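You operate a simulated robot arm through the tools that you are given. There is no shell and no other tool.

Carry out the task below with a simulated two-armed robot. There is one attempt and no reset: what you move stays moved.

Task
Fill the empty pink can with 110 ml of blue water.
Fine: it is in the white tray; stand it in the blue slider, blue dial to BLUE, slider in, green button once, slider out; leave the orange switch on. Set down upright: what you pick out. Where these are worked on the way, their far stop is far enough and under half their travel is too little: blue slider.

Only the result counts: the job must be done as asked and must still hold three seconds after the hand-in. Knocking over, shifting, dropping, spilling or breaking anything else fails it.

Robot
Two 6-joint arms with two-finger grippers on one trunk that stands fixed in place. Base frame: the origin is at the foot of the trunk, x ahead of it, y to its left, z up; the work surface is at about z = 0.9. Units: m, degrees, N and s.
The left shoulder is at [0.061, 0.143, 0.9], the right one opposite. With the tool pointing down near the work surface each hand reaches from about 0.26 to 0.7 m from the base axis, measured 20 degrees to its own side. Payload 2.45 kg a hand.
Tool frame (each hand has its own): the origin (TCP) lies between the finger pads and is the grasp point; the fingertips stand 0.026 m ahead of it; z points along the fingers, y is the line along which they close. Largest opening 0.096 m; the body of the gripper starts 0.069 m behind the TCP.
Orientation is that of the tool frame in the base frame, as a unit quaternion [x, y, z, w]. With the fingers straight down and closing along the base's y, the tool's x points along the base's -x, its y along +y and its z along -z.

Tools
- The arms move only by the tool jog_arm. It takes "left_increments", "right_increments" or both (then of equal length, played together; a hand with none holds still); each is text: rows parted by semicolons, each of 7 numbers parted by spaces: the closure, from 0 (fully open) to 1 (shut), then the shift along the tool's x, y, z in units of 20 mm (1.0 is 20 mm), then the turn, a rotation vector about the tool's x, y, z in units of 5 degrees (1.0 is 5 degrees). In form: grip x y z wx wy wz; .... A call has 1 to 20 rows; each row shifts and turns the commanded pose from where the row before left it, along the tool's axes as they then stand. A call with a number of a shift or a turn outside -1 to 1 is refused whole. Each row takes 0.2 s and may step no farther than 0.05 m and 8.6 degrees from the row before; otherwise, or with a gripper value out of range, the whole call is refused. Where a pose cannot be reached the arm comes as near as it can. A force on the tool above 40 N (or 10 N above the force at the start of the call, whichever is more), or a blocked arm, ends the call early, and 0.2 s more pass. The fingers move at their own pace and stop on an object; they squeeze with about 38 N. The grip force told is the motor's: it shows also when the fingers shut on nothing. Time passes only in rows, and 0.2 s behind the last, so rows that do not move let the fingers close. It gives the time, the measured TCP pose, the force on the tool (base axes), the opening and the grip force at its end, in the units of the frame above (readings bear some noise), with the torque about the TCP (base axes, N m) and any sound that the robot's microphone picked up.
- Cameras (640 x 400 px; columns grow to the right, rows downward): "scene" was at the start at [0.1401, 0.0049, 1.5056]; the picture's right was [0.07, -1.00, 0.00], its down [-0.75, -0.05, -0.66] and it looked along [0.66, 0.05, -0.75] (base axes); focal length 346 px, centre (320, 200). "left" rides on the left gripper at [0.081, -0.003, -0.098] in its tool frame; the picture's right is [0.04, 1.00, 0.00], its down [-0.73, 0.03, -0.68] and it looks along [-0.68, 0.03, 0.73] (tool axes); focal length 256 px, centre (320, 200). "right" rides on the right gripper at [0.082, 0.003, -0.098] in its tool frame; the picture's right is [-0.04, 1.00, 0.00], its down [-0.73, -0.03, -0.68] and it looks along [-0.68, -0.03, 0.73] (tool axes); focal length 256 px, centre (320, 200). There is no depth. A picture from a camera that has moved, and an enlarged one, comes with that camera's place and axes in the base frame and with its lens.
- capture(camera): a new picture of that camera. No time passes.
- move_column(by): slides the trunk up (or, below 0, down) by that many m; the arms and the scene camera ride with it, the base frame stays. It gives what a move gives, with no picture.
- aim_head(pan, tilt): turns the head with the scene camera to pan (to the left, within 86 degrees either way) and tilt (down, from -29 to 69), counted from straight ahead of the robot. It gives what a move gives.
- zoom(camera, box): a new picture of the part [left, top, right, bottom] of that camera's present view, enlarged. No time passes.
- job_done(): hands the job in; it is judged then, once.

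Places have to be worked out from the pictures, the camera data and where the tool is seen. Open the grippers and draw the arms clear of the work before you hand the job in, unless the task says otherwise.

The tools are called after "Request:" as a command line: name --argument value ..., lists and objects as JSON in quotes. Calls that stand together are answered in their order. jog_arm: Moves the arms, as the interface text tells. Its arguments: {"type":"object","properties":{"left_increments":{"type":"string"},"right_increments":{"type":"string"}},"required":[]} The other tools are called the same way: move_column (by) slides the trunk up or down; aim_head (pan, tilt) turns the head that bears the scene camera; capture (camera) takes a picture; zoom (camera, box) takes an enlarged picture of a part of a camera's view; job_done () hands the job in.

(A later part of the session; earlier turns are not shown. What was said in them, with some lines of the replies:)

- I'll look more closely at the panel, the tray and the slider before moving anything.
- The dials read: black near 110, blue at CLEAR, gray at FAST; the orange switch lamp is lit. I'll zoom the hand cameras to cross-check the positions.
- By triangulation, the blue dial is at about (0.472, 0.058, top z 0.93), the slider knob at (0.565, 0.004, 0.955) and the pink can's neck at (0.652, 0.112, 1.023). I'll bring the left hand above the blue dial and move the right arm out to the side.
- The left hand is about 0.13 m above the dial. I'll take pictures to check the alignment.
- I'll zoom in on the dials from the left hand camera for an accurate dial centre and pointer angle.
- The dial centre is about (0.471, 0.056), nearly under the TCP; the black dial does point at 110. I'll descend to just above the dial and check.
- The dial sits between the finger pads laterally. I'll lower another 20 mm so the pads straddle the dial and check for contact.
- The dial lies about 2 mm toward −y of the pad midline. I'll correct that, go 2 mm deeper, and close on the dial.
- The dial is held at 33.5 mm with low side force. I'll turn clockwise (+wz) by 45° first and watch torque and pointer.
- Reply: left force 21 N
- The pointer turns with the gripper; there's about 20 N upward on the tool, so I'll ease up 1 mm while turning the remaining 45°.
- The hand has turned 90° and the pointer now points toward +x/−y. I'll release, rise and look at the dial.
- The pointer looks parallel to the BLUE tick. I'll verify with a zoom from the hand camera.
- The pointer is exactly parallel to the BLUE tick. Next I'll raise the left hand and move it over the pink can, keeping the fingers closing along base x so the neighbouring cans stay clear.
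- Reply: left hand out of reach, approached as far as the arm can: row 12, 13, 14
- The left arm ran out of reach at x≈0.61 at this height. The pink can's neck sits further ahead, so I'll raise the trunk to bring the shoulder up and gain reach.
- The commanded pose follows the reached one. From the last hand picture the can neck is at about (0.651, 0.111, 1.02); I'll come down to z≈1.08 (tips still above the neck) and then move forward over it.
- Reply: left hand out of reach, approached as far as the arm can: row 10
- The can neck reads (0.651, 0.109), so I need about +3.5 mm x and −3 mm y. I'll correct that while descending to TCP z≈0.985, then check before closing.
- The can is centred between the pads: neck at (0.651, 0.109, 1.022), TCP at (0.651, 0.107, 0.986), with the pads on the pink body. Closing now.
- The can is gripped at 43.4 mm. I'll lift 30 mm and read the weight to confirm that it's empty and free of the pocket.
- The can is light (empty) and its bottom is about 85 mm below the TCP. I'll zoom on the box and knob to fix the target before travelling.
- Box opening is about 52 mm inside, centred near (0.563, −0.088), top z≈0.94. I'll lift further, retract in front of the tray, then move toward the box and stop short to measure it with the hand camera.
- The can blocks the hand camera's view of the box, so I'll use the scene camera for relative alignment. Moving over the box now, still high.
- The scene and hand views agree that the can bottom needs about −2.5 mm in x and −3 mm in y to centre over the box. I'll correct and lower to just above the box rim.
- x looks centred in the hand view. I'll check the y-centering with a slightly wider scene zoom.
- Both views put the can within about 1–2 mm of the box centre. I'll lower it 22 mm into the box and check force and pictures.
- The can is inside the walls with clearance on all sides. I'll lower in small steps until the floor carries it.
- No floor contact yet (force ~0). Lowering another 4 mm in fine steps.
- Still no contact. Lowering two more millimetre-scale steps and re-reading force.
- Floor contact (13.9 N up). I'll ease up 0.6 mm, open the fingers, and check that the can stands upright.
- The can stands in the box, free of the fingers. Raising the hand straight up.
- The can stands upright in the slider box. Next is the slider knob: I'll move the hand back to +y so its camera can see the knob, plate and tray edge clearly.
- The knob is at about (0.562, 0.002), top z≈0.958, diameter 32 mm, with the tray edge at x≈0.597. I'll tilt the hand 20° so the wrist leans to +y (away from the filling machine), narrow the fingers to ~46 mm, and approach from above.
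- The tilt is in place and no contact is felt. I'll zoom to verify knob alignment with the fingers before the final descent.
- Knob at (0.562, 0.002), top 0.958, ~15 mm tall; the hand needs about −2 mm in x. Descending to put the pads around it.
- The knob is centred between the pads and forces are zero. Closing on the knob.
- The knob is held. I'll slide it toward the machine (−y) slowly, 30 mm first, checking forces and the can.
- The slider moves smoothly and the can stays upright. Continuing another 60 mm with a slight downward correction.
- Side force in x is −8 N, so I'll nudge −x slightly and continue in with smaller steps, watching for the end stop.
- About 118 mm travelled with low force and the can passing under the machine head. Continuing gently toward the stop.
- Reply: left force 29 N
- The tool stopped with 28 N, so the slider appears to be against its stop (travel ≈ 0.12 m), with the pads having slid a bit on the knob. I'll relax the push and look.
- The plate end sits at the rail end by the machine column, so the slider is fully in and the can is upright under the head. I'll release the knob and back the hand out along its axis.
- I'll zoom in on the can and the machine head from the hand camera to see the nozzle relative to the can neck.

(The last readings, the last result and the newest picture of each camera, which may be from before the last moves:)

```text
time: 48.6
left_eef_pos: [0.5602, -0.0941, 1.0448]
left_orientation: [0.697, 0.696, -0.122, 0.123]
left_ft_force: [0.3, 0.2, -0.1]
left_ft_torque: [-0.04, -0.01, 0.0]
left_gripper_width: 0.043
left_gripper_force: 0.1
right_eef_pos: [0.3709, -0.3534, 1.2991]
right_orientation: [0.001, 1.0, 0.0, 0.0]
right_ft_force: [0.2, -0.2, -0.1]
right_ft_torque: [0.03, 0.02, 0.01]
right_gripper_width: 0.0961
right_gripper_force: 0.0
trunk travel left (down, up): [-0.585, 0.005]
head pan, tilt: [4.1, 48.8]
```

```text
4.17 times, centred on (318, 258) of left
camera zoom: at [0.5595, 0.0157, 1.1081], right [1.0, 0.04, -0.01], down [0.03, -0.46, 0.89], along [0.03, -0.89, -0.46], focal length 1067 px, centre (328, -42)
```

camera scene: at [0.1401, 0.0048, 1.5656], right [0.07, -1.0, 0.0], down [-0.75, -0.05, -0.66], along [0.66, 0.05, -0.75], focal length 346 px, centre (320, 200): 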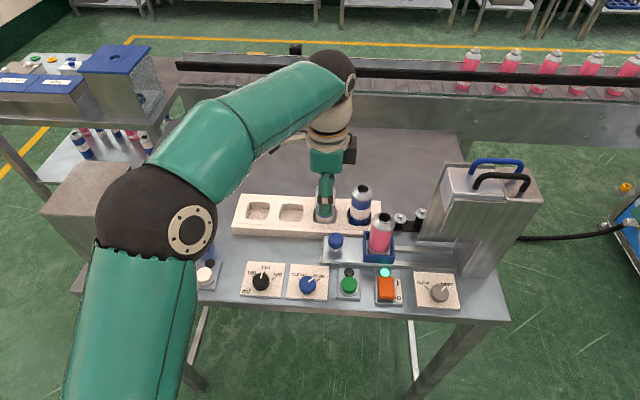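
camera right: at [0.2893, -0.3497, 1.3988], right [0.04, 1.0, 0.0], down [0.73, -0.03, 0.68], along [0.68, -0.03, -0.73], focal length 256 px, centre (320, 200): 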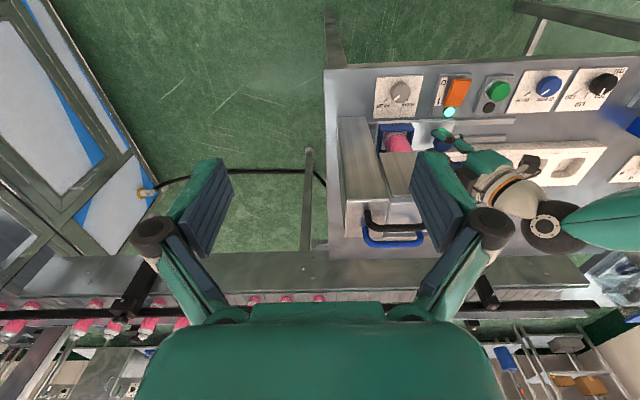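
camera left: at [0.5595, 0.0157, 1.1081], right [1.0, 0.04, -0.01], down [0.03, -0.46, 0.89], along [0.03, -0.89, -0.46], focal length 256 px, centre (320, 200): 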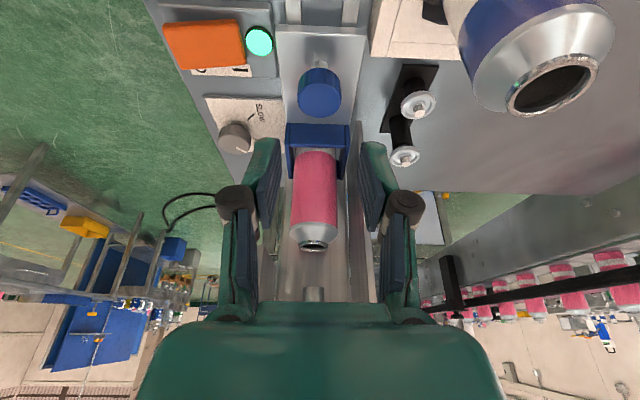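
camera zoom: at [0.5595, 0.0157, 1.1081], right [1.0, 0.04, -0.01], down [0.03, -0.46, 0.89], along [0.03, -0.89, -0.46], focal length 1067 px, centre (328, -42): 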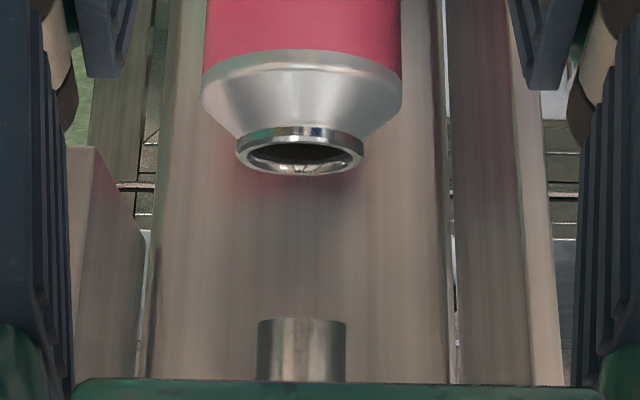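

The nozzle is directly above the can's line with clearance. Next I'll straighten the hand, close the fingers and move above the green button at about (0.476, −0.028).

Request:
jog_arm --left_increments "0.7 0 0 -0.3 0 1 0; 0.9 0 0 -0.3 0 1 0; 1 0 0 0 0 1 0; 1 0 0 0 0 1 0; 1 0.66 -0.84 0.2 0 0 0; 1 0.66 -0.84 0.3 0 0 0; 1 0.66 -0.84 0.3 0 0 0; 1 0.66 -0.84 0.4 0 0 0; 1 0.66 -0.84 0.4 0 0 0; 1 0 0 0 0 0 0"

Request:
capture --camera "left"

Request:
zoom --camera "scene" --box '[290, 210, 418, 300]'

```text
time: 50.8
left_eef_pos: [0.4754, -0.0259, 1.0228]
left_orientation: [0.707, 0.707, 0.0, 0.001]
left_ft_force: [0.0, -0.7, -0.1]
left_ft_torque: [0.03, 0.01, 0.01]
left_gripper_width: 0.0
left_gripper_force: 28.6
right_eef_pos: [0.3716, -0.3538, 1.2992]
right_orientation: [-0.001, 1.0, 0.0, -0.001]
right_ft_force: [0.9, 0.4, 0.4]
right_ft_torque: [0.01, 0.02, 0.0]
right_gripper_width: 0.0964
right_gripper_force: 0.0
trunk travel left (down, up): [-0.585, 0.005]
head pan, tilt: [4.1, 48.8]
```

```text
taken
camera left: at [0.4744, 0.0564, 1.1207], right [1.0, 0.04, 0.0], down [0.03, -0.73, 0.68], along [0.03, -0.68, -0.73], focal length 256 px, centre (320, 200)
```

left: 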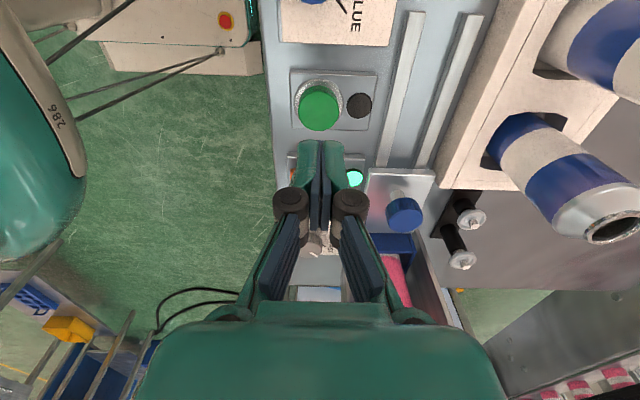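

```text
4.44 times, centred on (354, 255) of scene
camera zoom: at [0.1405, 0.0045, 1.5656], right [0.07, -1.0, 0.0], down [-0.75, -0.05, -0.66], along [0.66, 0.05, -0.75], focal length 1538 px, centre (169, -44)
```

zoom: 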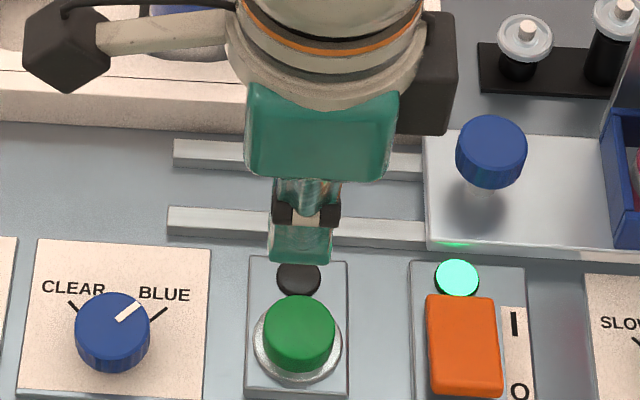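

The closed fingertips are over the green button (button at about (0.477, −0.027)). Descending to about 1 cm above it.

Request:
jog_arm --left_increments "1 0 0.1 0.7 0 0 0; 1 0 0 0.8 0 0 0; 1 0 0 0.8 0 0 0; 1 0 0 0.6 0 0 0; 1 0 0 0 0 0 0"

Request:
zoom --camera "left" --box '[240, 80, 400, 210]'

Request:
zoom --camera "scene" --box '[290, 210, 418, 300]'

```text
time: 52.0
left_eef_pos: [0.4768, -0.0247, 0.9649]
left_orientation: [0.708, 0.706, 0.0, 0.001]
left_ft_force: [-0.8, 0.4, 0.0]
left_ft_torque: [-0.02, -0.03, 0.01]
left_gripper_width: 0.0
left_gripper_force: 28.7
right_eef_pos: [0.3711, -0.3523, 1.3004]
right_orientation: [0.001, 1.0, 0.0, 0.0]
right_ft_force: [0.4, 0.6, 0.2]
right_ft_torque: [-0.03, -0.01, 0.01]
right_gripper_width: 0.0961
right_gripper_force: 0.1
trunk travel left (down, up): [-0.585, 0.005]
head pan, tilt: [4.1, 48.8]
```

```text
3.08 times, centred on (320, 145) of left
camera zoom: at [0.4758, 0.0566, 1.0623], right [1.0, 0.04, 0.0], down [0.03, -0.73, 0.68], along [0.03, -0.68, -0.73], focal length 788 px, centre (320, 369)
```

zoom: 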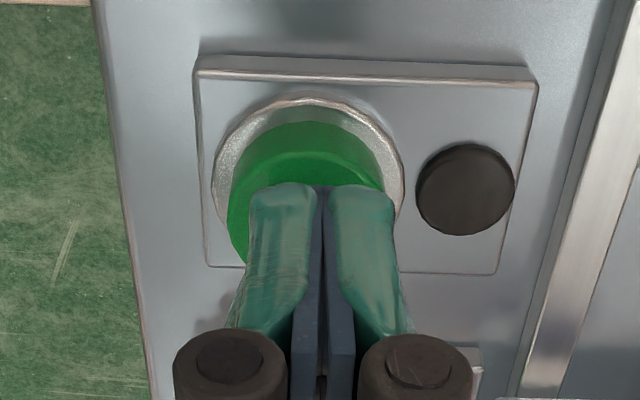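

```text
4.44 times, centred on (354, 255) of scene
camera zoom: at [0.1398, 0.0049, 1.5657], right [0.07, -1.0, 0.0], down [-0.75, -0.05, -0.66], along [0.66, 0.05, -0.75], focal length 1538 px, centre (169, -44)
```

zoom: 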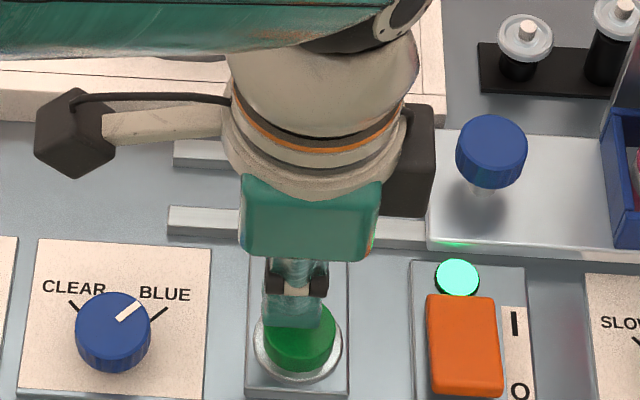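

The tips are centred within ~2–3 mm over the button. Pressing down in small steps while listening for the click.

Request:
jog_arm --left_increments "1 0 -0.08 0.2 0 0 0; 1 0 0 0.2 0 0 0"

```text
time: 52.6
left_eef_pos: [0.4767, -0.0259, 0.9566]
left_orientation: [0.708, 0.706, 0.001, 0.001]
left_ft_force: [0.5, -0.9, -0.7]
left_ft_torque: [0.02, 0.02, 0.02]
left_gripper_width: 0.0
left_gripper_force: 28.2
right_eef_pos: [0.3707, -0.3537, 1.2991]
right_orientation: [0.0, 1.0, 0.001, 0.0]
right_ft_force: [-0.2, -0.7, 0.8]
right_ft_torque: [0.05, -0.01, 0.0]
right_gripper_width: 0.0961
right_gripper_force: 0.0
trunk travel left (down, up): [-0.585, 0.005]
head pan, tilt: [4.1, 48.8]
```

No contact yet (tips at ~0.931). Continuing down in small steps.

Request:
jog_arm --left_increments "1 0 0 0.15 0 0 0; 1 0 0 0.15 0 0 0"

```text
time: 53.2
left_eef_pos: [0.4767, -0.0254, 0.9521]
left_orientation: [0.708, 0.706, 0.001, 0.001]
left_ft_force: [1.0, 0.2, 1.0]
left_ft_torque: [-0.02, -0.04, 0.01]
left_gripper_width: 0.0059
left_gripper_force: 28.7
right_eef_pos: [0.3709, -0.3544, 1.2995]
right_orientation: [-0.001, 1.0, 0.0, 0.0]
right_ft_force: [-0.4, 0.3, -0.5]
right_ft_torque: [-0.05, 0.01, 0.01]
right_gripper_width: 0.096
right_gripper_force: 0.0
trunk travel left (down, up): [-0.585, 0.005]
head pan, tilt: [4.1, 48.8]
```

Barely any force yet (tips ~0.926). Continuing with 2 mm steps.

Request:
jog_arm --left_increments "1 0 0 0.1 0 0 0; 1 0 0 0.1 0 0 0"

Request:
zoom --camera "left" --box '[240, 80, 400, 210]'

```text
time: 53.8
left_eef_pos: [0.4773, -0.0257, 0.948]
left_orientation: [0.708, 0.706, -0.001, 0.002]
left_ft_force: [1.0, -0.3, 0.9]
left_ft_torque: [-0.01, -0.05, -0.02]
left_gripper_width: 0.0061
left_gripper_force: 28.8
right_eef_pos: [0.3713, -0.3537, 1.2999]
right_orientation: [-0.001, 1.0, 0.0, 0.001]
right_ft_force: [-0.1, -0.1, 0.3]
right_ft_torque: [0.01, -0.02, 0.02]
right_gripper_width: 0.096
right_gripper_force: 0.1
trunk travel left (down, up): [-0.585, 0.005]
head pan, tilt: [4.1, 48.8]
```

```text
3.08 times, centred on (320, 145) of left
camera zoom: at [0.4752, 0.0562, 1.0455], right [1.0, 0.04, 0.0], down [0.03, -0.73, 0.68], along [0.03, -0.68, -0.73], focal length 788 px, centre (320, 369)
```

zoom: 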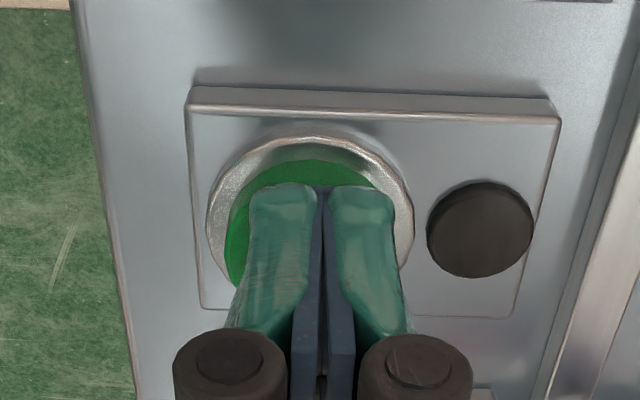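

The green cap seems to be going down into its ring with little force; the lamp is still dark. Pressing 2 mm more at a time.

Request:
jog_arm --left_increments "1 0 0 0.1 0 0 0; 1 0 0 0.1 0 0 0"

Request:
zoom --camera "left" --box '[240, 80, 400, 210]'

Request:
zoom --camera "scene" --box '[290, 210, 418, 300]'

```text
time: 54.4
left_eef_pos: [0.4762, -0.0257, 0.9432]
left_orientation: [0.708, 0.706, 0.0, 0.002]
left_ft_force: [0.9, 1.1, 3.2]
left_ft_torque: [0.04, -0.01, -0.01]
left_gripper_width: 0.0056
left_gripper_force: 28.4
right_eef_pos: [0.3712, -0.3536, 1.2993]
right_orientation: [0.0, 1.0, 0.0, 0.0]
right_ft_force: [-0.1, 0.3, 0.6]
right_ft_torque: [-0.03, 0.01, -0.02]
right_gripper_width: 0.0959
right_gripper_force: 0.1
trunk travel left (down, up): [-0.585, 0.005]
head pan, tilt: [4.1, 48.8]
heard: click
```

```text
3.08 times, centred on (320, 145) of left
camera zoom: at [0.4741, 0.0557, 1.0416], right [1.0, 0.04, 0.0], down [0.03, -0.73, 0.68], along [0.03, -0.68, -0.73], focal length 788 px, centre (320, 369)
```

zoom: 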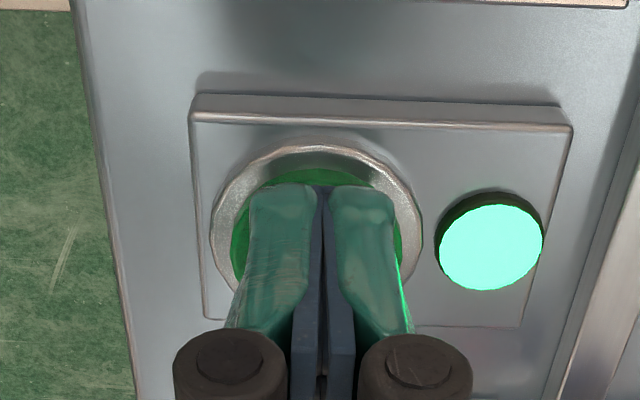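

```text
4.44 times, centred on (354, 255) of scene
camera zoom: at [0.14, 0.0049, 1.5657], right [0.07, -1.0, 0.0], down [-0.75, -0.05, -0.66], along [0.66, 0.05, -0.75], focal length 1538 px, centre (169, -44)
```

zoom: 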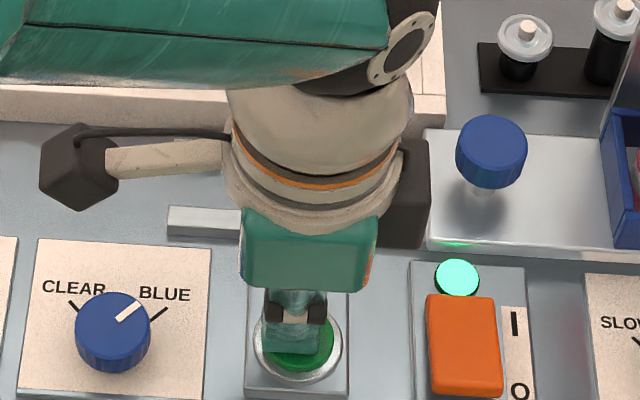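

Click heard and the button lamp is lit — one press done. Lifting straight off the button.

Request:
jog_arm --left_increments "1 0 0 -0.5 0 0 0; 1 0 0 -1 0 0 0; 1 0 0 -1 0 0 0; 1 0 0 -1 0 0 0; 1 0 0 -1 0 0 0"

Request:
capture --camera "left"

Request:
zoom --camera "scene" --box '[320, 170, 480, 290]'

```text
time: 55.6
left_eef_pos: [0.4745, -0.0272, 1.033]
left_orientation: [0.708, 0.707, 0.0, 0.002]
left_ft_force: [-0.4, 0.1, 0.2]
left_ft_torque: [-0.02, 0.01, 0.01]
left_gripper_width: 0.0001
left_gripper_force: 28.3
right_eef_pos: [0.3716, -0.3542, 1.2988]
right_orientation: [0.0, 1.0, 0.0, 0.001]
right_ft_force: [0.3, -0.3, -0.4]
right_ft_torque: [-0.01, 0.0, -0.03]
right_gripper_width: 0.096
right_gripper_force: 0.0
trunk travel left (down, up): [-0.585, 0.005]
head pan, tilt: [4.1, 48.8]
```

```text
taken
camera left: at [0.4726, 0.0546, 1.1304], right [1.0, 0.04, 0.0], down [0.03, -0.73, 0.68], along [0.03, -0.68, -0.73], focal length 256 px, centre (320, 200)
```

left: 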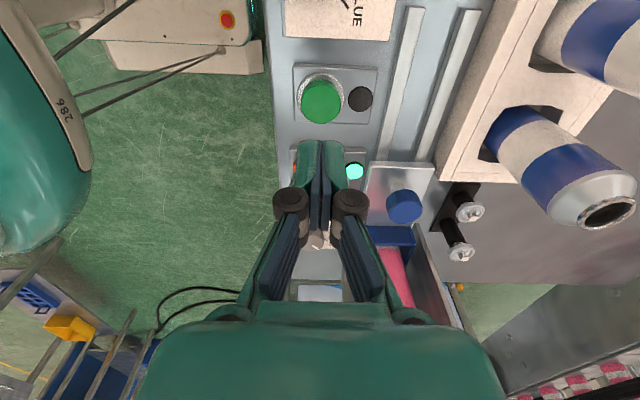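

```text
3.33 times, centred on (400, 230) of scene
camera zoom: at [0.1398, 0.0049, 1.5656], right [0.07, -1.0, 0.0], down [-0.75, -0.05, -0.66], along [0.66, 0.05, -0.75], focal length 1154 px, centre (53, 100)
```

zoom: 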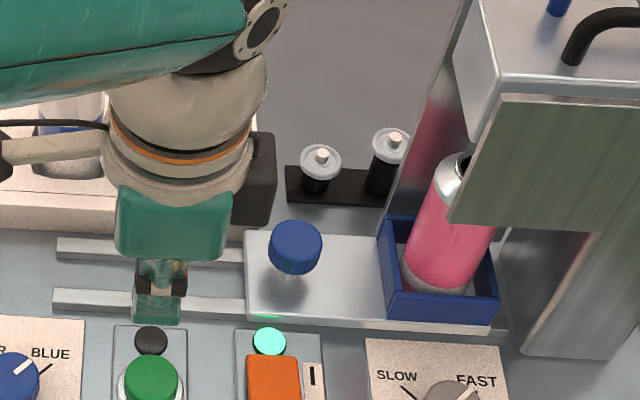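

The button lamp went dark after release. I'll return to the viewing pose behind the knob and check whether the nozzle is running and the can's fill.

Request:
jog_arm --left_increments "0.8 -0.64 0.85 -0.3 0 0 0; 0.55 -0.64 0.85 -0.2 0 0 0; 0.55 -0.64 0.85 -0.2 0 0 0; 0.55 -0.64 0.85 -0.2 0 0 0; 0.55 -0.64 0.85 0 0 0 0; 0.55 0 0 0 0 -1 0; 0.55 0 0 0 0 -1 0; 0.55 0 0 0 0 -1 0; 0.55 0 0 0 0 -1 0; 0.55 0 0 0 0 0 0"

Request:
capture --camera "left"

Request:
zoom --camera "left" --box '[260, 200, 376, 306]'

Request:
zoom --camera "scene" --box '[320, 170, 480, 290]'

```text
time: 57.8
left_eef_pos: [0.5605, -0.0912, 1.0507]
left_orientation: [0.697, 0.695, -0.123, 0.124]
left_ft_force: [0.3, 0.2, 0.4]
left_ft_torque: [0.01, 0.01, -0.01]
left_gripper_width: 0.043
left_gripper_force: 0.0
right_eef_pos: [0.3705, -0.3538, 1.3003]
right_orientation: [0.0, 1.0, 0.0, 0.0]
right_ft_force: [0.1, 0.0, 0.3]
right_ft_torque: [0.01, -0.02, 0.03]
right_gripper_width: 0.0956
right_gripper_force: 0.0
trunk travel left (down, up): [-0.585, 0.005]
head pan, tilt: [4.1, 48.8]
```

```text
taken
camera left: at [0.5596, 0.0199, 1.1148], right [1.0, 0.04, -0.01], down [0.03, -0.45, 0.89], along [0.03, -0.89, -0.46], focal length 256 px, centre (320, 200)
```

left: 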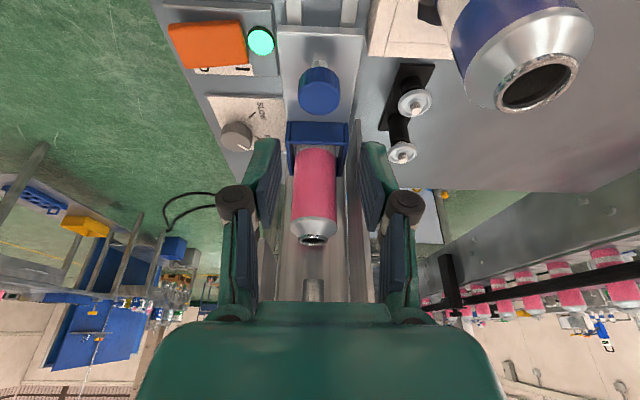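

```text
3.77 times, centred on (318, 253) of left
camera zoom: at [0.5596, 0.0199, 1.1148], right [1.0, 0.04, -0.01], down [0.03, -0.45, 0.89], along [0.03, -0.89, -0.46], focal length 966 px, centre (328, 0)
```

zoom: 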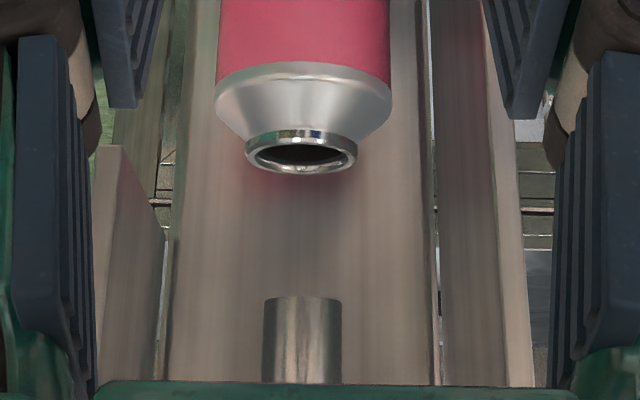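

```text
3.33 times, centred on (400, 230) of scene
camera zoom: at [0.1402, 0.0047, 1.5656], right [0.07, -1.0, 0.0], down [-0.75, -0.05, -0.66], along [0.66, 0.05, -0.75], focal length 1154 px, centre (53, 100)
```

zoom: 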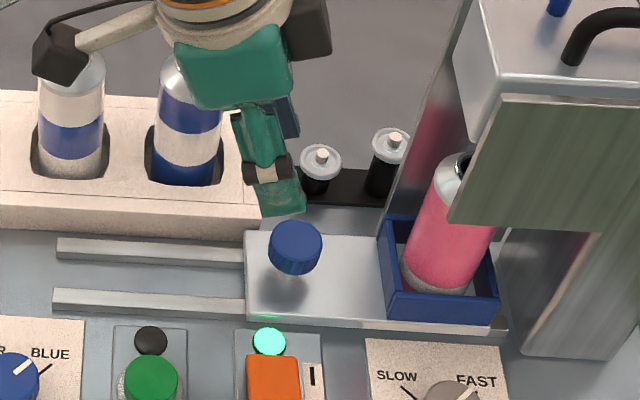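

No stream is visible and the lamps are steady; I'll wait a moment with the hand still to be sure the fill has finished, and locate the knob precisely for regrasping.

Request:
jog_arm --left_increments "0.55 0 0 0 0 0 0; 0.55 0 0 0 0 0 0; 0.55 0 0 0 0 0 0; 0.55 0 0 0 0 0 0; 0.55 0 0 0 0 0 0; 0.55 0 0 0 0 0 0; 0.55 0 0 0 0 0 0; 0.55 0 0 0 0 0 0; 0.55 0 0 0 0 0 0; 0.55 0 0 0 0 0 0; 0.55 0 0 0 0 0 0; 0.55 0 0 0 0 0 0; 0.55 0 0 0 0 0 0; 0.55 0 0 0 0 0 0; 0.55 0 0 0 0 0 0"

Request:
zoom --camera "left" --box '[240, 20, 400, 160]'

Request:
zoom --camera "left" --box '[280, 200, 350, 306]'

```text
time: 61.0
left_eef_pos: [0.5604, -0.09, 1.0508]
left_orientation: [0.697, 0.696, -0.123, 0.124]
left_ft_force: [0.1, 0.0, 0.2]
left_ft_torque: [0.02, -0.01, 0.04]
left_gripper_width: 0.0434
left_gripper_force: 0.0
right_eef_pos: [0.3709, -0.353, 1.299]
right_orientation: [0.0, 1.0, 0.0, 0.0]
right_ft_force: [0.5, -0.2, -0.3]
right_ft_torque: [0.0, -0.01, 0.0]
right_gripper_width: 0.0959
right_gripper_force: 0.1
trunk travel left (down, up): [-0.585, 0.005]
head pan, tilt: [4.1, 48.8]
```

```text
2.86 times, centred on (320, 90) of left
camera zoom: at [0.5596, 0.0198, 1.1149], right [1.0, 0.04, -0.01], down [0.03, -0.46, 0.89], along [0.03, -0.89, -0.46], focal length 731 px, centre (320, 514)
```

zoom: 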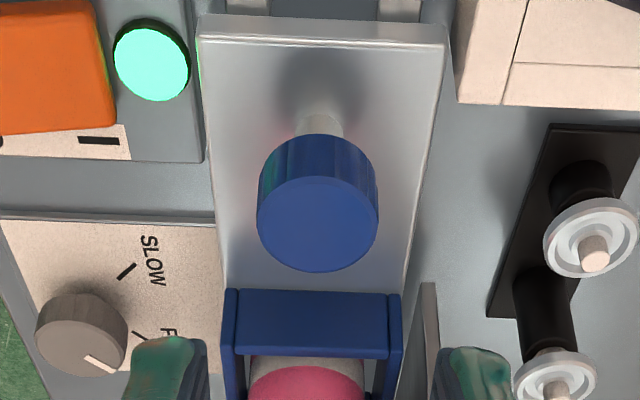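

```text
3.77 times, centred on (315, 253) of left
camera zoom: at [0.5596, 0.0198, 1.1149], right [1.0, 0.04, -0.01], down [0.03, -0.46, 0.89], along [0.03, -0.89, -0.46], focal length 966 px, centre (339, 0)
```

zoom: 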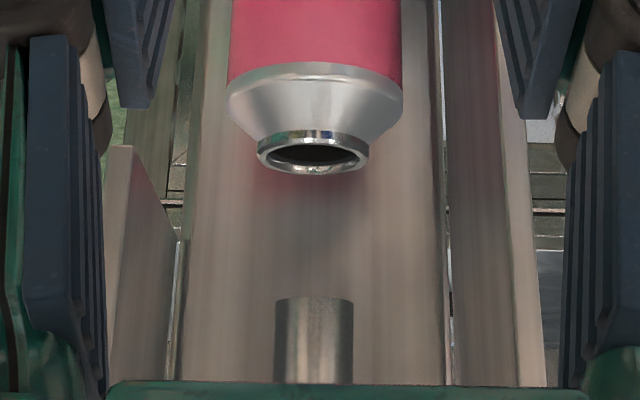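

Knob now at (0.563, −0.117). Descending onto it along the tilted axis and gripping again.

Request:
jog_arm --left_increments "0.52 0.094 0.02 0.874 0 0 0; 0.52 0.094 0.02 0.874 0 0 0; 0.52 0.094 0.01 0.874 0 0 0; 0.52 0.094 0 0.874 0 0 0; 0.52 0.094 0 0.874 0 0 0; 0.52 0 0 0 0 0 0"

Request:
zoom --camera "left" --box '[240, 70, 400, 210]'

```text
time: 62.4
left_eef_pos: [0.5625, -0.11, 0.9654]
left_orientation: [0.696, 0.696, -0.122, 0.125]
left_ft_force: [-0.5, -0.6, 0.5]
left_ft_torque: [0.0, 0.01, 0.0]
left_gripper_width: 0.0459
left_gripper_force: 0.1
right_eef_pos: [0.3707, -0.354, 1.2991]
right_orientation: [0.0, 1.0, -0.001, 0.0]
right_ft_force: [-0.7, 0.4, 0.0]
right_ft_torque: [-0.04, -0.03, 0.01]
right_gripper_width: 0.096
right_gripper_force: 0.0
trunk travel left (down, up): [-0.585, 0.005]
head pan, tilt: [4.1, 48.8]
```

```text
2.86 times, centred on (320, 140) of left
camera zoom: at [0.5614, 0.0008, 1.0285], right [1.0, 0.04, -0.01], down [0.03, -0.46, 0.89], along [0.03, -0.89, -0.46], focal length 731 px, centre (320, 371)
```

zoom: 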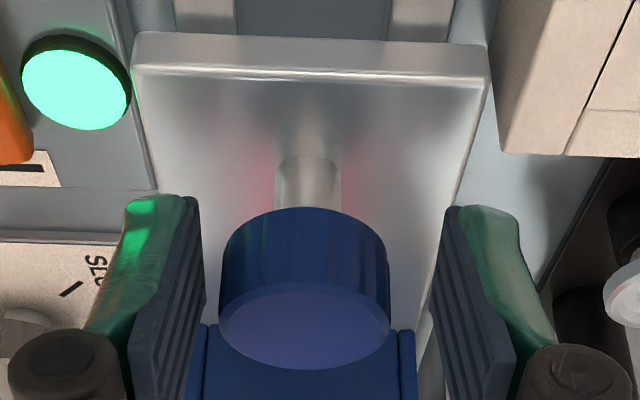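

The knob is ~2 mm to −x of the midline; correcting and closing.

Request:
jog_arm --left_increments "0.52 0 -0.1 0 0 0 0; 0.6 0 0 0 0 0 0; 0.8 0 0 0 0 0 0; 1 0 0 0 0 0 0; 1 0 0 0 0 0 0"

Request:
zoom --camera "scene" --box '[330, 160, 490, 280]'

```text
time: 63.6
left_eef_pos: [0.5595, -0.1103, 0.9653]
left_orientation: [0.697, 0.696, -0.124, 0.123]
left_ft_force: [-3.3, 0.3, -0.6]
left_ft_torque: [0.06, 0.29, -0.01]
left_gripper_width: 0.0308
left_gripper_force: 45.1
right_eef_pos: [0.3702, -0.3538, 1.2992]
right_orientation: [-0.001, 1.0, 0.0, 0.0]
right_ft_force: [-0.2, -0.2, 0.7]
right_ft_torque: [-0.03, 0.01, 0.04]
right_gripper_width: 0.0959
right_gripper_force: 0.1
trunk travel left (down, up): [-0.585, 0.005]
head pan, tilt: [4.1, 48.8]
```

```text
3.33 times, centred on (410, 220) of scene
camera zoom: at [0.1396, 0.0049, 1.5657], right [0.07, -1.0, 0.0], down [-0.75, -0.05, -0.66], along [0.66, 0.05, -0.75], focal length 1154 px, centre (20, 133)
```

zoom: 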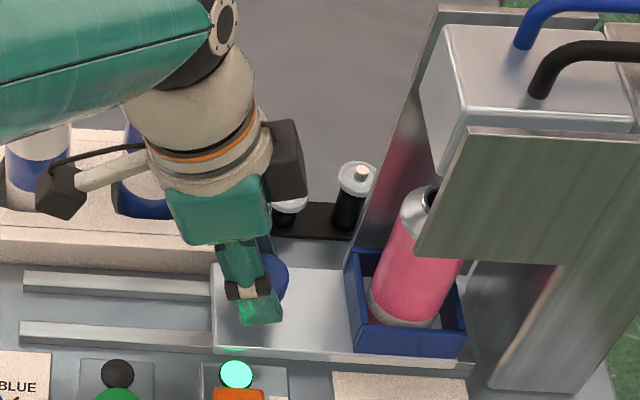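

Knob regripped. Pulling the slider out slowly (+y), first ~75 mm with gentle ramps to avoid slosh.

Request:
jog_arm --left_increments "1 0.07 0 -0.025 0 0 0; 1 0.141 0 -0.051 0 0 0; 1 0.188 0 -0.068 0 0 0; 1 0.235 0 -0.0855 0 0 0; 1 0.282 0 -0.103 0 0 0; 1 0.282 0 -0.103 0 0 0; 1 0.282 0 -0.103 0 0 0; 1 0.282 0 -0.103 0 0 0; 1 0.282 0 -0.103 0 0 0; 1 0.282 0 -0.103 0 0 0; 1 0.282 0 -0.103 0 0 0; 1 0.282 0 -0.103 0 0 0; 1 0.235 0 -0.0855 0 0 0; 1 0.188 0 -0.068 0 0 0; 1 0.141 0 -0.051 0 0 0; 1 0.07 0 -0.025 0 0 0"

Request:
zoom --camera "scene" --box '[310, 160, 470, 280]'

```text
time: 67.0
left_eef_pos: [0.5603, -0.036, 0.965]
left_orientation: [0.697, 0.696, -0.123, 0.122]
left_ft_force: [-10.1, -0.7, -20.8]
left_ft_torque: [0.61, 0.02, -0.17]
left_gripper_width: 0.031
left_gripper_force: 45.0
right_eef_pos: [0.3719, -0.3543, 1.2995]
right_orientation: [0.0, 1.0, 0.0, -0.002]
right_ft_force: [-0.1, 0.3, -0.2]
right_ft_torque: [0.0, 0.01, 0.01]
right_gripper_width: 0.0959
right_gripper_force: 0.1
trunk travel left (down, up): [-0.585, 0.005]
head pan, tilt: [4.1, 48.8]
```

```text
3.33 times, centred on (390, 220) of scene
camera zoom: at [0.1409, 0.0045, 1.5655], right [0.07, -1.0, 0.0], down [-0.75, -0.05, -0.66], along [0.66, 0.05, -0.75], focal length 1154 px, centre (87, 133)
```

zoom: 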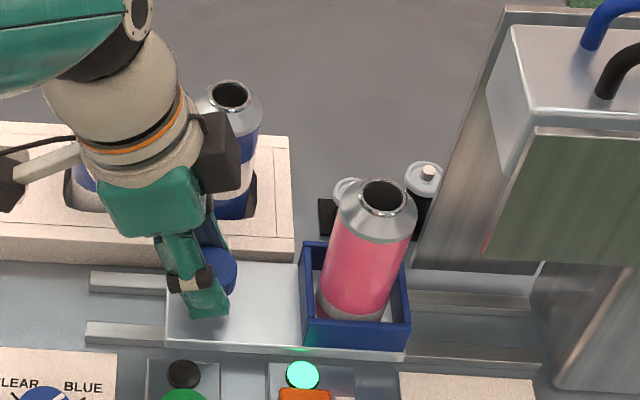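

There's some vertical (−21 N) and x (−10 N) preload, so I'll correct ~1 mm down and ~0.8 mm −x, then continue out.

Request:
jog_arm --left_increments "1 0.01 -0.02 0.025 0 0 0; 1 0.01 -0.02 0.025 0 0 0; 1 0.07 0 -0.025 0 0 0; 1 0.141 0 -0.051 0 0 0; 1 0.188 0 -0.068 0 0 0; 1 0.235 0 -0.0855 0 0 0; 1 0.282 0 -0.103 0 0 0; 1 0.282 0 -0.103 0 0 0; 1 0.235 0 -0.0855 0 0 0; 1 0.188 0 -0.068 0 0 0; 1 0.141 0 -0.051 0 0 0; 1 0.07 0 -0.025 0 0 0"

Request:
zoom --camera "scene" --box '[310, 160, 470, 280]'

```text
time: 69.6
left_eef_pos: [0.5604, 0.0043, 0.9651]
left_orientation: [0.697, 0.696, -0.123, 0.123]
left_ft_force: [-3.2, 0.6, -11.4]
left_ft_torque: [-0.52, 0.0, 0.03]
left_gripper_width: 0.0311
left_gripper_force: 45.2
right_eef_pos: [0.3718, -0.3532, 1.2993]
right_orientation: [0.001, 1.0, 0.0, -0.001]
right_ft_force: [-0.1, -0.4, 0.3]
right_ft_torque: [0.02, -0.01, -0.02]
right_gripper_width: 0.0961
right_gripper_force: 0.0
trunk travel left (down, up): [-0.585, 0.005]
head pan, tilt: [4.1, 48.8]
```

```text
3.33 times, centred on (390, 220) of scene
camera zoom: at [0.141, 0.005, 1.5655], right [0.07, -1.0, 0.0], down [-0.75, -0.05, -0.66], along [0.66, 0.05, -0.75], focal length 1154 px, centre (87, 133)
```

zoom: 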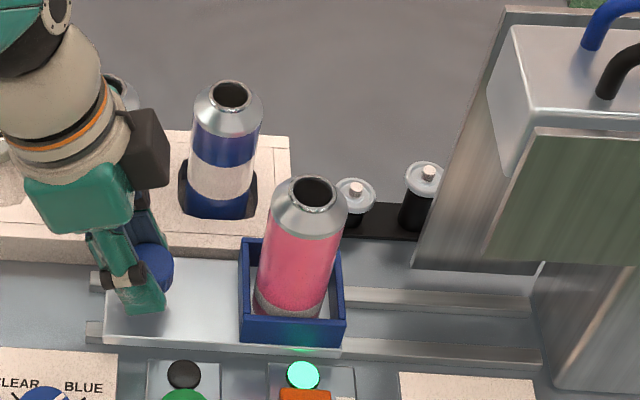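

Almost out. Nudging the last few millimetres until the stop is felt.

Request:
jog_arm --left_increments "1 0.094 0 -0.025 0 0 0; 1 0.094 0 -0.025 0 0 0; 1 0.07 0 -0.02 0 0 0; 1 0 0 0 0 0 0"

```text
time: 70.6
left_eef_pos: [0.56, 0.0092, 0.9652]
left_orientation: [0.697, 0.696, -0.123, 0.124]
left_ft_force: [-1.4, -0.5, -5.3]
left_ft_torque: [0.36, 0.16, 0.12]
left_gripper_width: 0.0311
left_gripper_force: 45.0
right_eef_pos: [0.372, -0.3534, 1.2978]
right_orientation: [0.0, 1.0, -0.001, 0.0]
right_ft_force: [-0.7, 0.4, 0.1]
right_ft_torque: [-0.01, -0.02, 0.01]
right_gripper_width: 0.0957
right_gripper_force: 0.0
trunk travel left (down, up): [-0.585, 0.005]
head pan, tilt: [4.1, 48.8]
```

Request:
jog_arm --left_increments "1 0.07 0 -0.02 0 0 0; 1 0.07 0 -0.02 0 0 0; 1 0 0 0 0 0 0"

Request:
zoom --camera "scene" --box '[310, 160, 470, 280]'

```text
time: 71.4
left_eef_pos: [0.5597, 0.0098, 0.9666]
left_orientation: [0.697, 0.695, -0.123, 0.124]
left_ft_force: [0.6, -9.3, -0.5]
left_ft_torque: [-0.13, -0.38, -0.05]
left_gripper_width: 0.0306
left_gripper_force: 44.3
right_eef_pos: [0.3717, -0.3548, 1.2997]
right_orientation: [0.0, 1.0, 0.001, 0.0]
right_ft_force: [0.5, -0.1, -0.7]
right_ft_torque: [-0.01, 0.0, 0.01]
right_gripper_width: 0.0962
right_gripper_force: 0.0
trunk travel left (down, up): [-0.585, 0.005]
head pan, tilt: [4.1, 48.8]
```

```text
3.33 times, centred on (390, 220) of scene
camera zoom: at [0.1403, 0.0037, 1.5656], right [0.07, -1.0, 0.0], down [-0.75, -0.05, -0.66], along [0.66, 0.05, -0.75], focal length 1154 px, centre (87, 133)
```

zoom: 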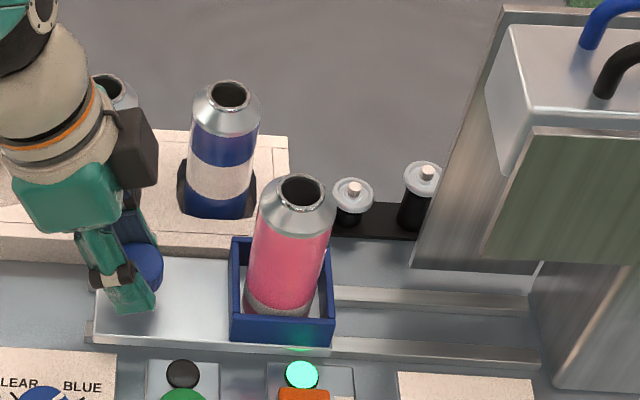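

The slider is at its out stop (−9 N reaction). Releasing the knob and backing the hand off along its axis.

Request:
jog_arm --left_increments "0.8 -0.03 0 0 0 0 0; 0.52 0 0 0 0 0 0; 0.52 0 0 0 0 0 0; 0.52 0 0 -0.4 0 0 0; 0.52 0 0 -0.8 0 0 0; 0.52 0 0 -1 0 0 0; 0.52 0 0 -1 0 0 0; 0.52 0 0 -1 0 0 0; 0.4 0 0 -1 0 0 0; 0.3 0 0 -1 0 0 0"

Request:
capture --camera "left"

Request:
zoom --camera "scene" --box '[310, 180, 438, 260]'

```text
time: 73.6
left_eef_pos: [0.5589, 0.0544, 1.0842]
left_orientation: [0.697, 0.696, -0.124, 0.123]
left_ft_force: [-1.0, -0.3, 0.2]
left_ft_torque: [0.04, 0.02, -0.01]
left_gripper_width: 0.0675
left_gripper_force: 0.0
right_eef_pos: [0.371, -0.3534, 1.2993]
right_orientation: [0.0, 1.0, 0.0, 0.0]
right_ft_force: [0.6, -0.4, -0.6]
right_ft_torque: [-0.02, -0.03, 0.05]
right_gripper_width: 0.096
right_gripper_force: 0.1
trunk travel left (down, up): [-0.585, 0.005]
head pan, tilt: [4.1, 48.8]
```

```text
taken
camera left: at [0.5581, 0.1645, 1.1478], right [1.0, 0.04, -0.01], down [0.03, -0.46, 0.89], along [0.03, -0.89, -0.46], focal length 256 px, centre (320, 200)
```

left: 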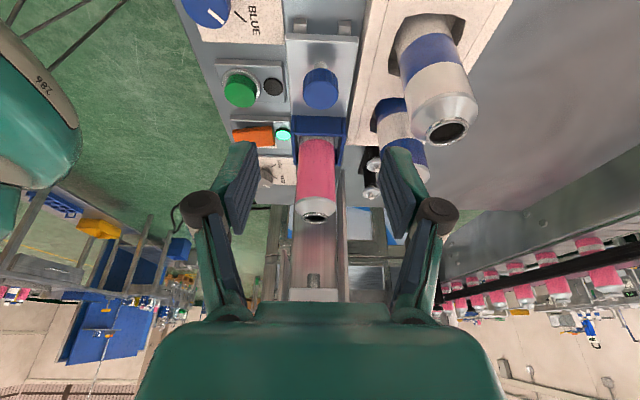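

```text
5.00 times, centred on (374, 220) of scene
camera zoom: at [0.1398, 0.0052, 1.5656], right [0.07, -1.0, 0.0], down [-0.75, -0.05, -0.66], along [0.66, 0.05, -0.75], focal length 1731 px, centre (50, 100)
```

zoom: 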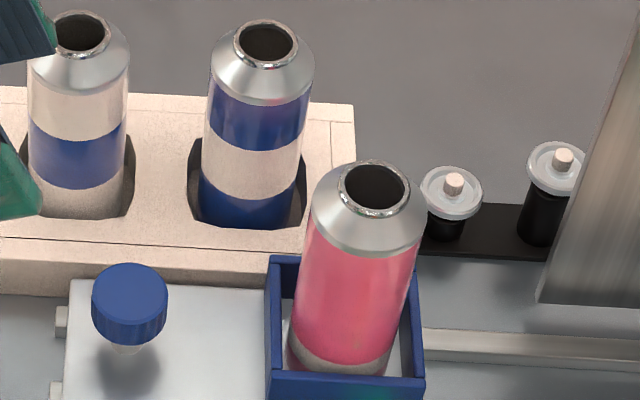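

The slider is out with the can standing upright. Before handing in I want to look down the neck to confirm the fill, so I'll swing the hand so its camera looks steeply down over the can.

Request:
jog_arm --left_increments "0.2 0 0 0 0 1 0; 0.1 0 0 0 0 1 0; 0 0 0 0 0 1 0; 0 0 0 0 0 1 0; 0 0 0 0 0 1 0; 0 0 0 0 0 1 0; 0 0 0 0 0 1 0; 0 0 0 0 0 1 0; 0 0 0 0 0 1 0; 0 -0.74 0.05 -0.93 0 0 0; 0 -0.74 0.05 -0.93 0 0 0; 0 -0.74 0 -0.93 0 0 0; 0 -0.74 0 -0.93 0 0 0; 0 -0.74 0 -0.93 0 0 0; 0 0 0 0 0 0 0"

Request:
capture --camera "left"

```text
time: 77.0
left_eef_pos: [0.5641, 0.0104, 1.1256]
left_orientation: [0.657, 0.725, 0.136, -0.155]
left_ft_force: [0.3, 0.3, 0.2]
left_ft_torque: [0.0, 0.0, -0.02]
left_gripper_width: 0.096
left_gripper_force: 0.0
left hand out of reach, approached as far as the arm can: row 13, 14
right_eef_pos: [0.3719, -0.3532, 1.2973]
right_orientation: [-0.001, 1.0, 0.0, 0.0]
right_ft_force: [-0.3, 0.1, -0.9]
right_ft_torque: [0.0, -0.02, 0.01]
right_gripper_width: 0.0961
right_gripper_force: 0.2
trunk travel left (down, up): [-0.585, 0.005]
head pan, tilt: [4.1, 48.8]
stopped in row 15 (left hand): the arm was blocked; the commanded pose is now the measured one
```

```text
taken
camera left: at [0.5598, 0.0452, 1.2474], right [0.99, 0.14, 0.01], down [0.12, -0.94, 0.33], along [0.06, -0.32, -0.94], focal length 256 px, centre (320, 200)
```

left: 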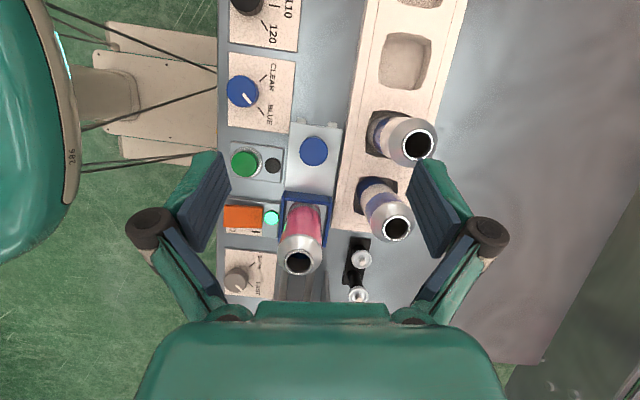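

The arm hit its own limit there (no contact force), but the view is useful. Zooming on the can neck.

Request:
zoom --camera "left" --box '[270, 195, 334, 285]'

Request:
zoom --camera "left" --box '[360, 110, 440, 250]'

Request:
capture --camera "scene"

```text
4.44 times, centred on (302, 240) of left
camera zoom: at [0.5598, 0.0452, 1.2474], right [0.99, 0.14, 0.01], down [0.12, -0.94, 0.33], along [0.06, -0.32, -0.94], focal length 1138 px, centre (400, 22)
```

zoom: 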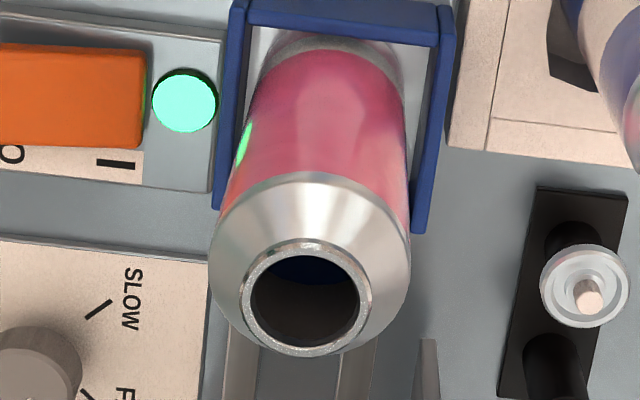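

```text
2.86 times, centred on (400, 180) of left
camera zoom: at [0.5598, 0.0452, 1.2474], right [0.99, 0.14, 0.01], down [0.12, -0.94, 0.33], along [0.06, -0.32, -0.94], focal length 731 px, centre (91, 257)
```

zoom: 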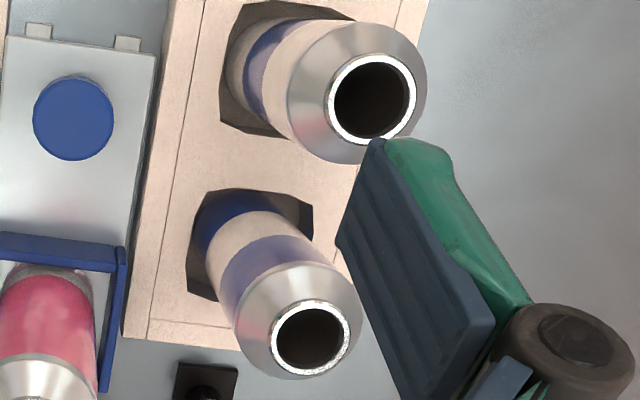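

```text
taken
camera scene: at [0.14, 0.0056, 1.5625], right [0.07, -1.0, 0.0], down [-0.75, -0.05, -0.66], along [0.66, 0.05, -0.75], focal length 346 px, centre (320, 200)
```

scene: 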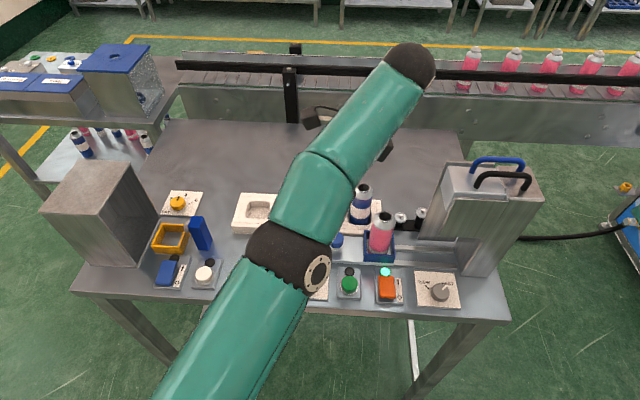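

There's a dark blue area inside the pink can's neck, unlike the other cans. Zooming further to confirm.

Request:
zoom --camera "left" --box '[282, 244, 318, 280]'

Request:
zoom --camera "left" --box '[380, 212, 412, 244]'

Request:
zoom --camera "left" --box '[220, 60, 350, 290]'

```text
11.11 times, centred on (300, 262) of left
camera zoom: at [0.5598, 0.0452, 1.2474], right [0.99, 0.14, 0.01], down [0.12, -0.94, 0.33], along [0.06, -0.32, -0.94], focal length 2844 px, centre (542, -489)
```

zoom: 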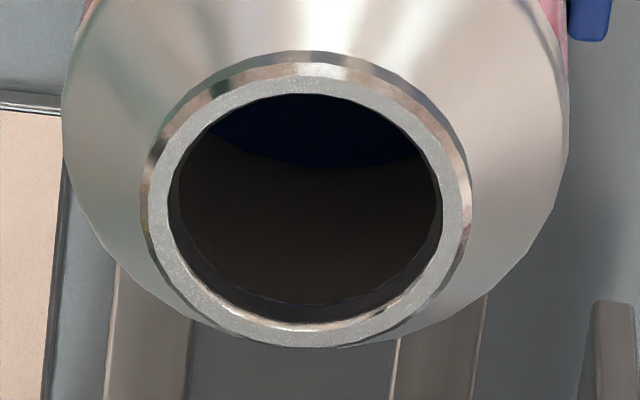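

```text
12.50 times, centred on (396, 228) of left
camera zoom: at [0.5598, 0.0452, 1.2474], right [0.99, 0.14, 0.01], down [0.12, -0.94, 0.33], along [0.06, -0.32, -0.94], focal length 3200 px, centre (-630, -150)
```

zoom: 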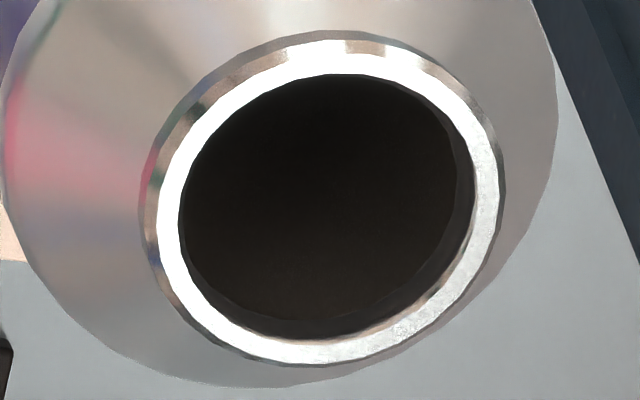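

```text
1.74 times, centred on (285, 175) of left
camera zoom: at [0.5598, 0.0452, 1.2474], right [0.99, 0.14, 0.01], down [0.12, -0.94, 0.33], along [0.06, -0.32, -0.94], focal length 445 px, centre (381, 244)
```

zoom: 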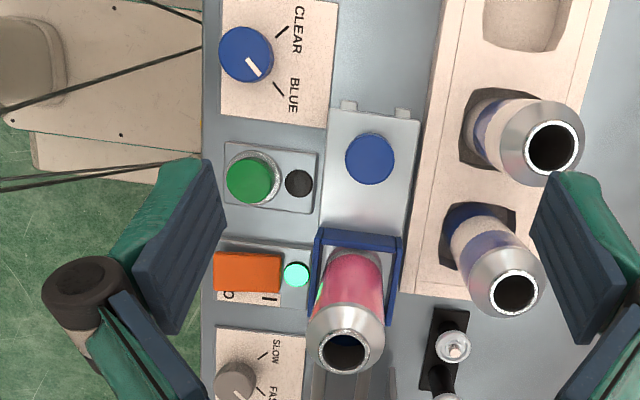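

Blue water is visible in the can; the waterline on the far wall works out to ~80 mm above the can floor, consistent with 110 ml. Now I'll straighten the left hand and draw it back, up and clear.

Request:
jog_arm --left_increments "0 0.2 0 0 0 -1 0; 0 0.2 0 0 0 -1 0; 0 0.2 -0.3 0 0 -1 0; 0 0.3 -0.3 0 0 -1 0; 0 0.3 -0.5 -0.2 0 -1 0; 0 0.5 -0.7 -0.5 0 0 0; 0 0.7 -0.8 -0.6 0 0 0; 0 0.8 -0.8 -0.7 0 0 0; 0 0.8 -0.8 -0.7 0 0 0; 0 0.8 -0.8 -0.7 0 0 0; 0 0.8 -0.8 -0.7 0 0 0; 0 0.8 -0.5 -0.7 0 0 0; 0 0.8 -0.5 -0.7 0 0 0"

Request:
capture --camera "scene"

Request:
capture --camera "left"

```text
time: 79.8
left_eef_pos: [0.4151, 0.1378, 1.2392]
left_orientation: [0.675, 0.738, -0.009, 0.005]
left_ft_force: [0.5, 0.3, 0.5]
left_ft_torque: [-0.02, -0.04, -0.01]
left_gripper_width: 0.0961
left_gripper_force: 0.0
right_eef_pos: [0.37, -0.353, 1.3014]
right_orientation: [0.0, 1.0, 0.0, -0.001]
right_ft_force: [-0.5, -0.1, 0.7]
right_ft_torque: [0.03, -0.02, -0.02]
right_gripper_width: 0.0958
right_gripper_force: 0.1
trunk travel left (down, up): [-0.585, 0.005]
head pan, tilt: [4.1, 48.8]
```

```text
taken
camera scene: at [0.1391, 0.0053, 1.5657], right [0.07, -1.0, 0.0], down [-0.75, -0.05, -0.66], along [0.66, 0.05, -0.75], focal length 346 px, centre (320, 200)
```

scene: 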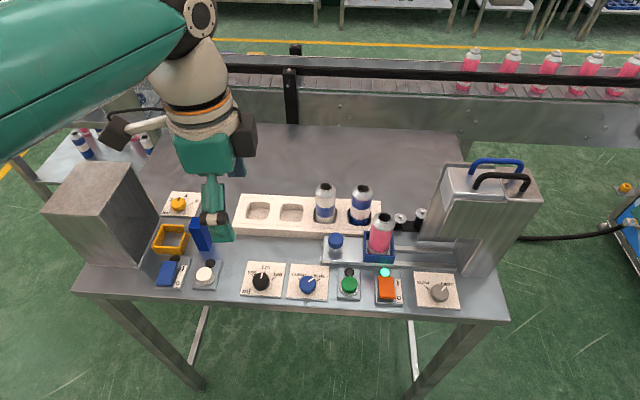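

```text
taken
camera left: at [0.407, 0.2215, 1.3351], right [0.99, 0.13, -0.01], down [0.1, -0.71, 0.69], along [0.09, -0.69, -0.72], focal length 256 px, centre (320, 200)
```

left: 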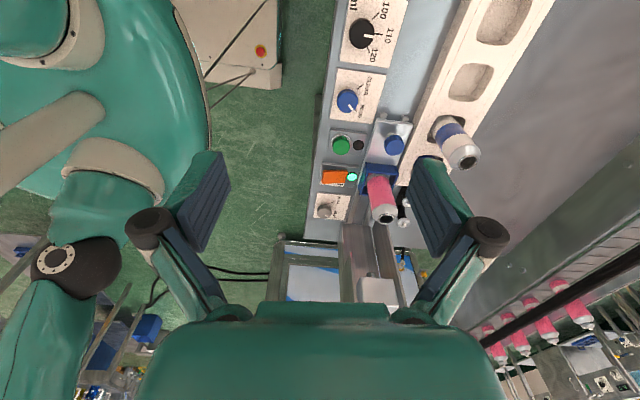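

The hand is clear. A final check of the dials, switch, slider and can.

Request:
zoom --camera "scene" --box '[230, 170, 480, 310]'

Request:
zoom --camera "scene" --box '[240, 225, 420, 310]'

```text
2.56 times, centred on (355, 240) of scene
camera zoom: at [0.1391, 0.0053, 1.5657], right [0.07, -1.0, 0.0], down [-0.75, -0.05, -0.66], along [0.66, 0.05, -0.75], focal length 886 px, centre (230, 98)
```

zoom: 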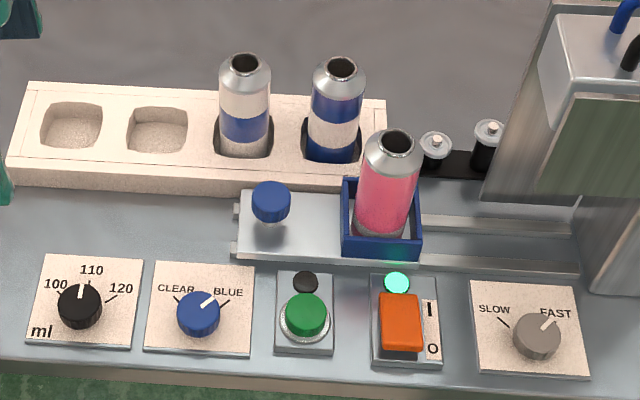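

```text
3.56 times, centred on (330, 268) of scene
camera zoom: at [0.1391, 0.0053, 1.5657], right [0.07, -1.0, 0.0], down [-0.75, -0.05, -0.66], along [0.66, 0.05, -0.75], focal length 1231 px, centre (284, -40)
```

zoom: 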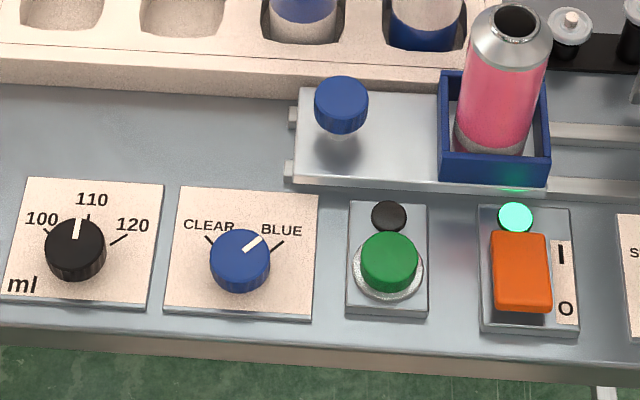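

Everything checks out: the blue dial is at BLUE, the ml dial at 110, and the orange switch is on with its lamp lit. The slider is out with the filled pink can standing upright in it, the other cans haven't moved, and both hands are open and clear. Handing in.

Request:
job_done

```text
The job is handed in.
```

The pink can is filled with blue water and standing upright in the blue slider, which is pulled back out. I've handed the job in but haven't had a result back.

- **Fill:** I couldn't measure the volume directly. Looking down the neck I saw blue water, and the waterline works out to about 108 ml, close to the 110 ml asked for. The black ml dial was already at 110, so I left it there.
- **Controls:** I turned the blue dial to BLUE and pressed the green button once; it clicked and its lamp lit. The orange switch is still on.
- **Slider:** I pushed it in until it stopped, about 119 mm, then pulled it out until it stopped again.
- **Everything else:** I saw no spills, the other cans haven't moved, and both hands are open and clear of the work.
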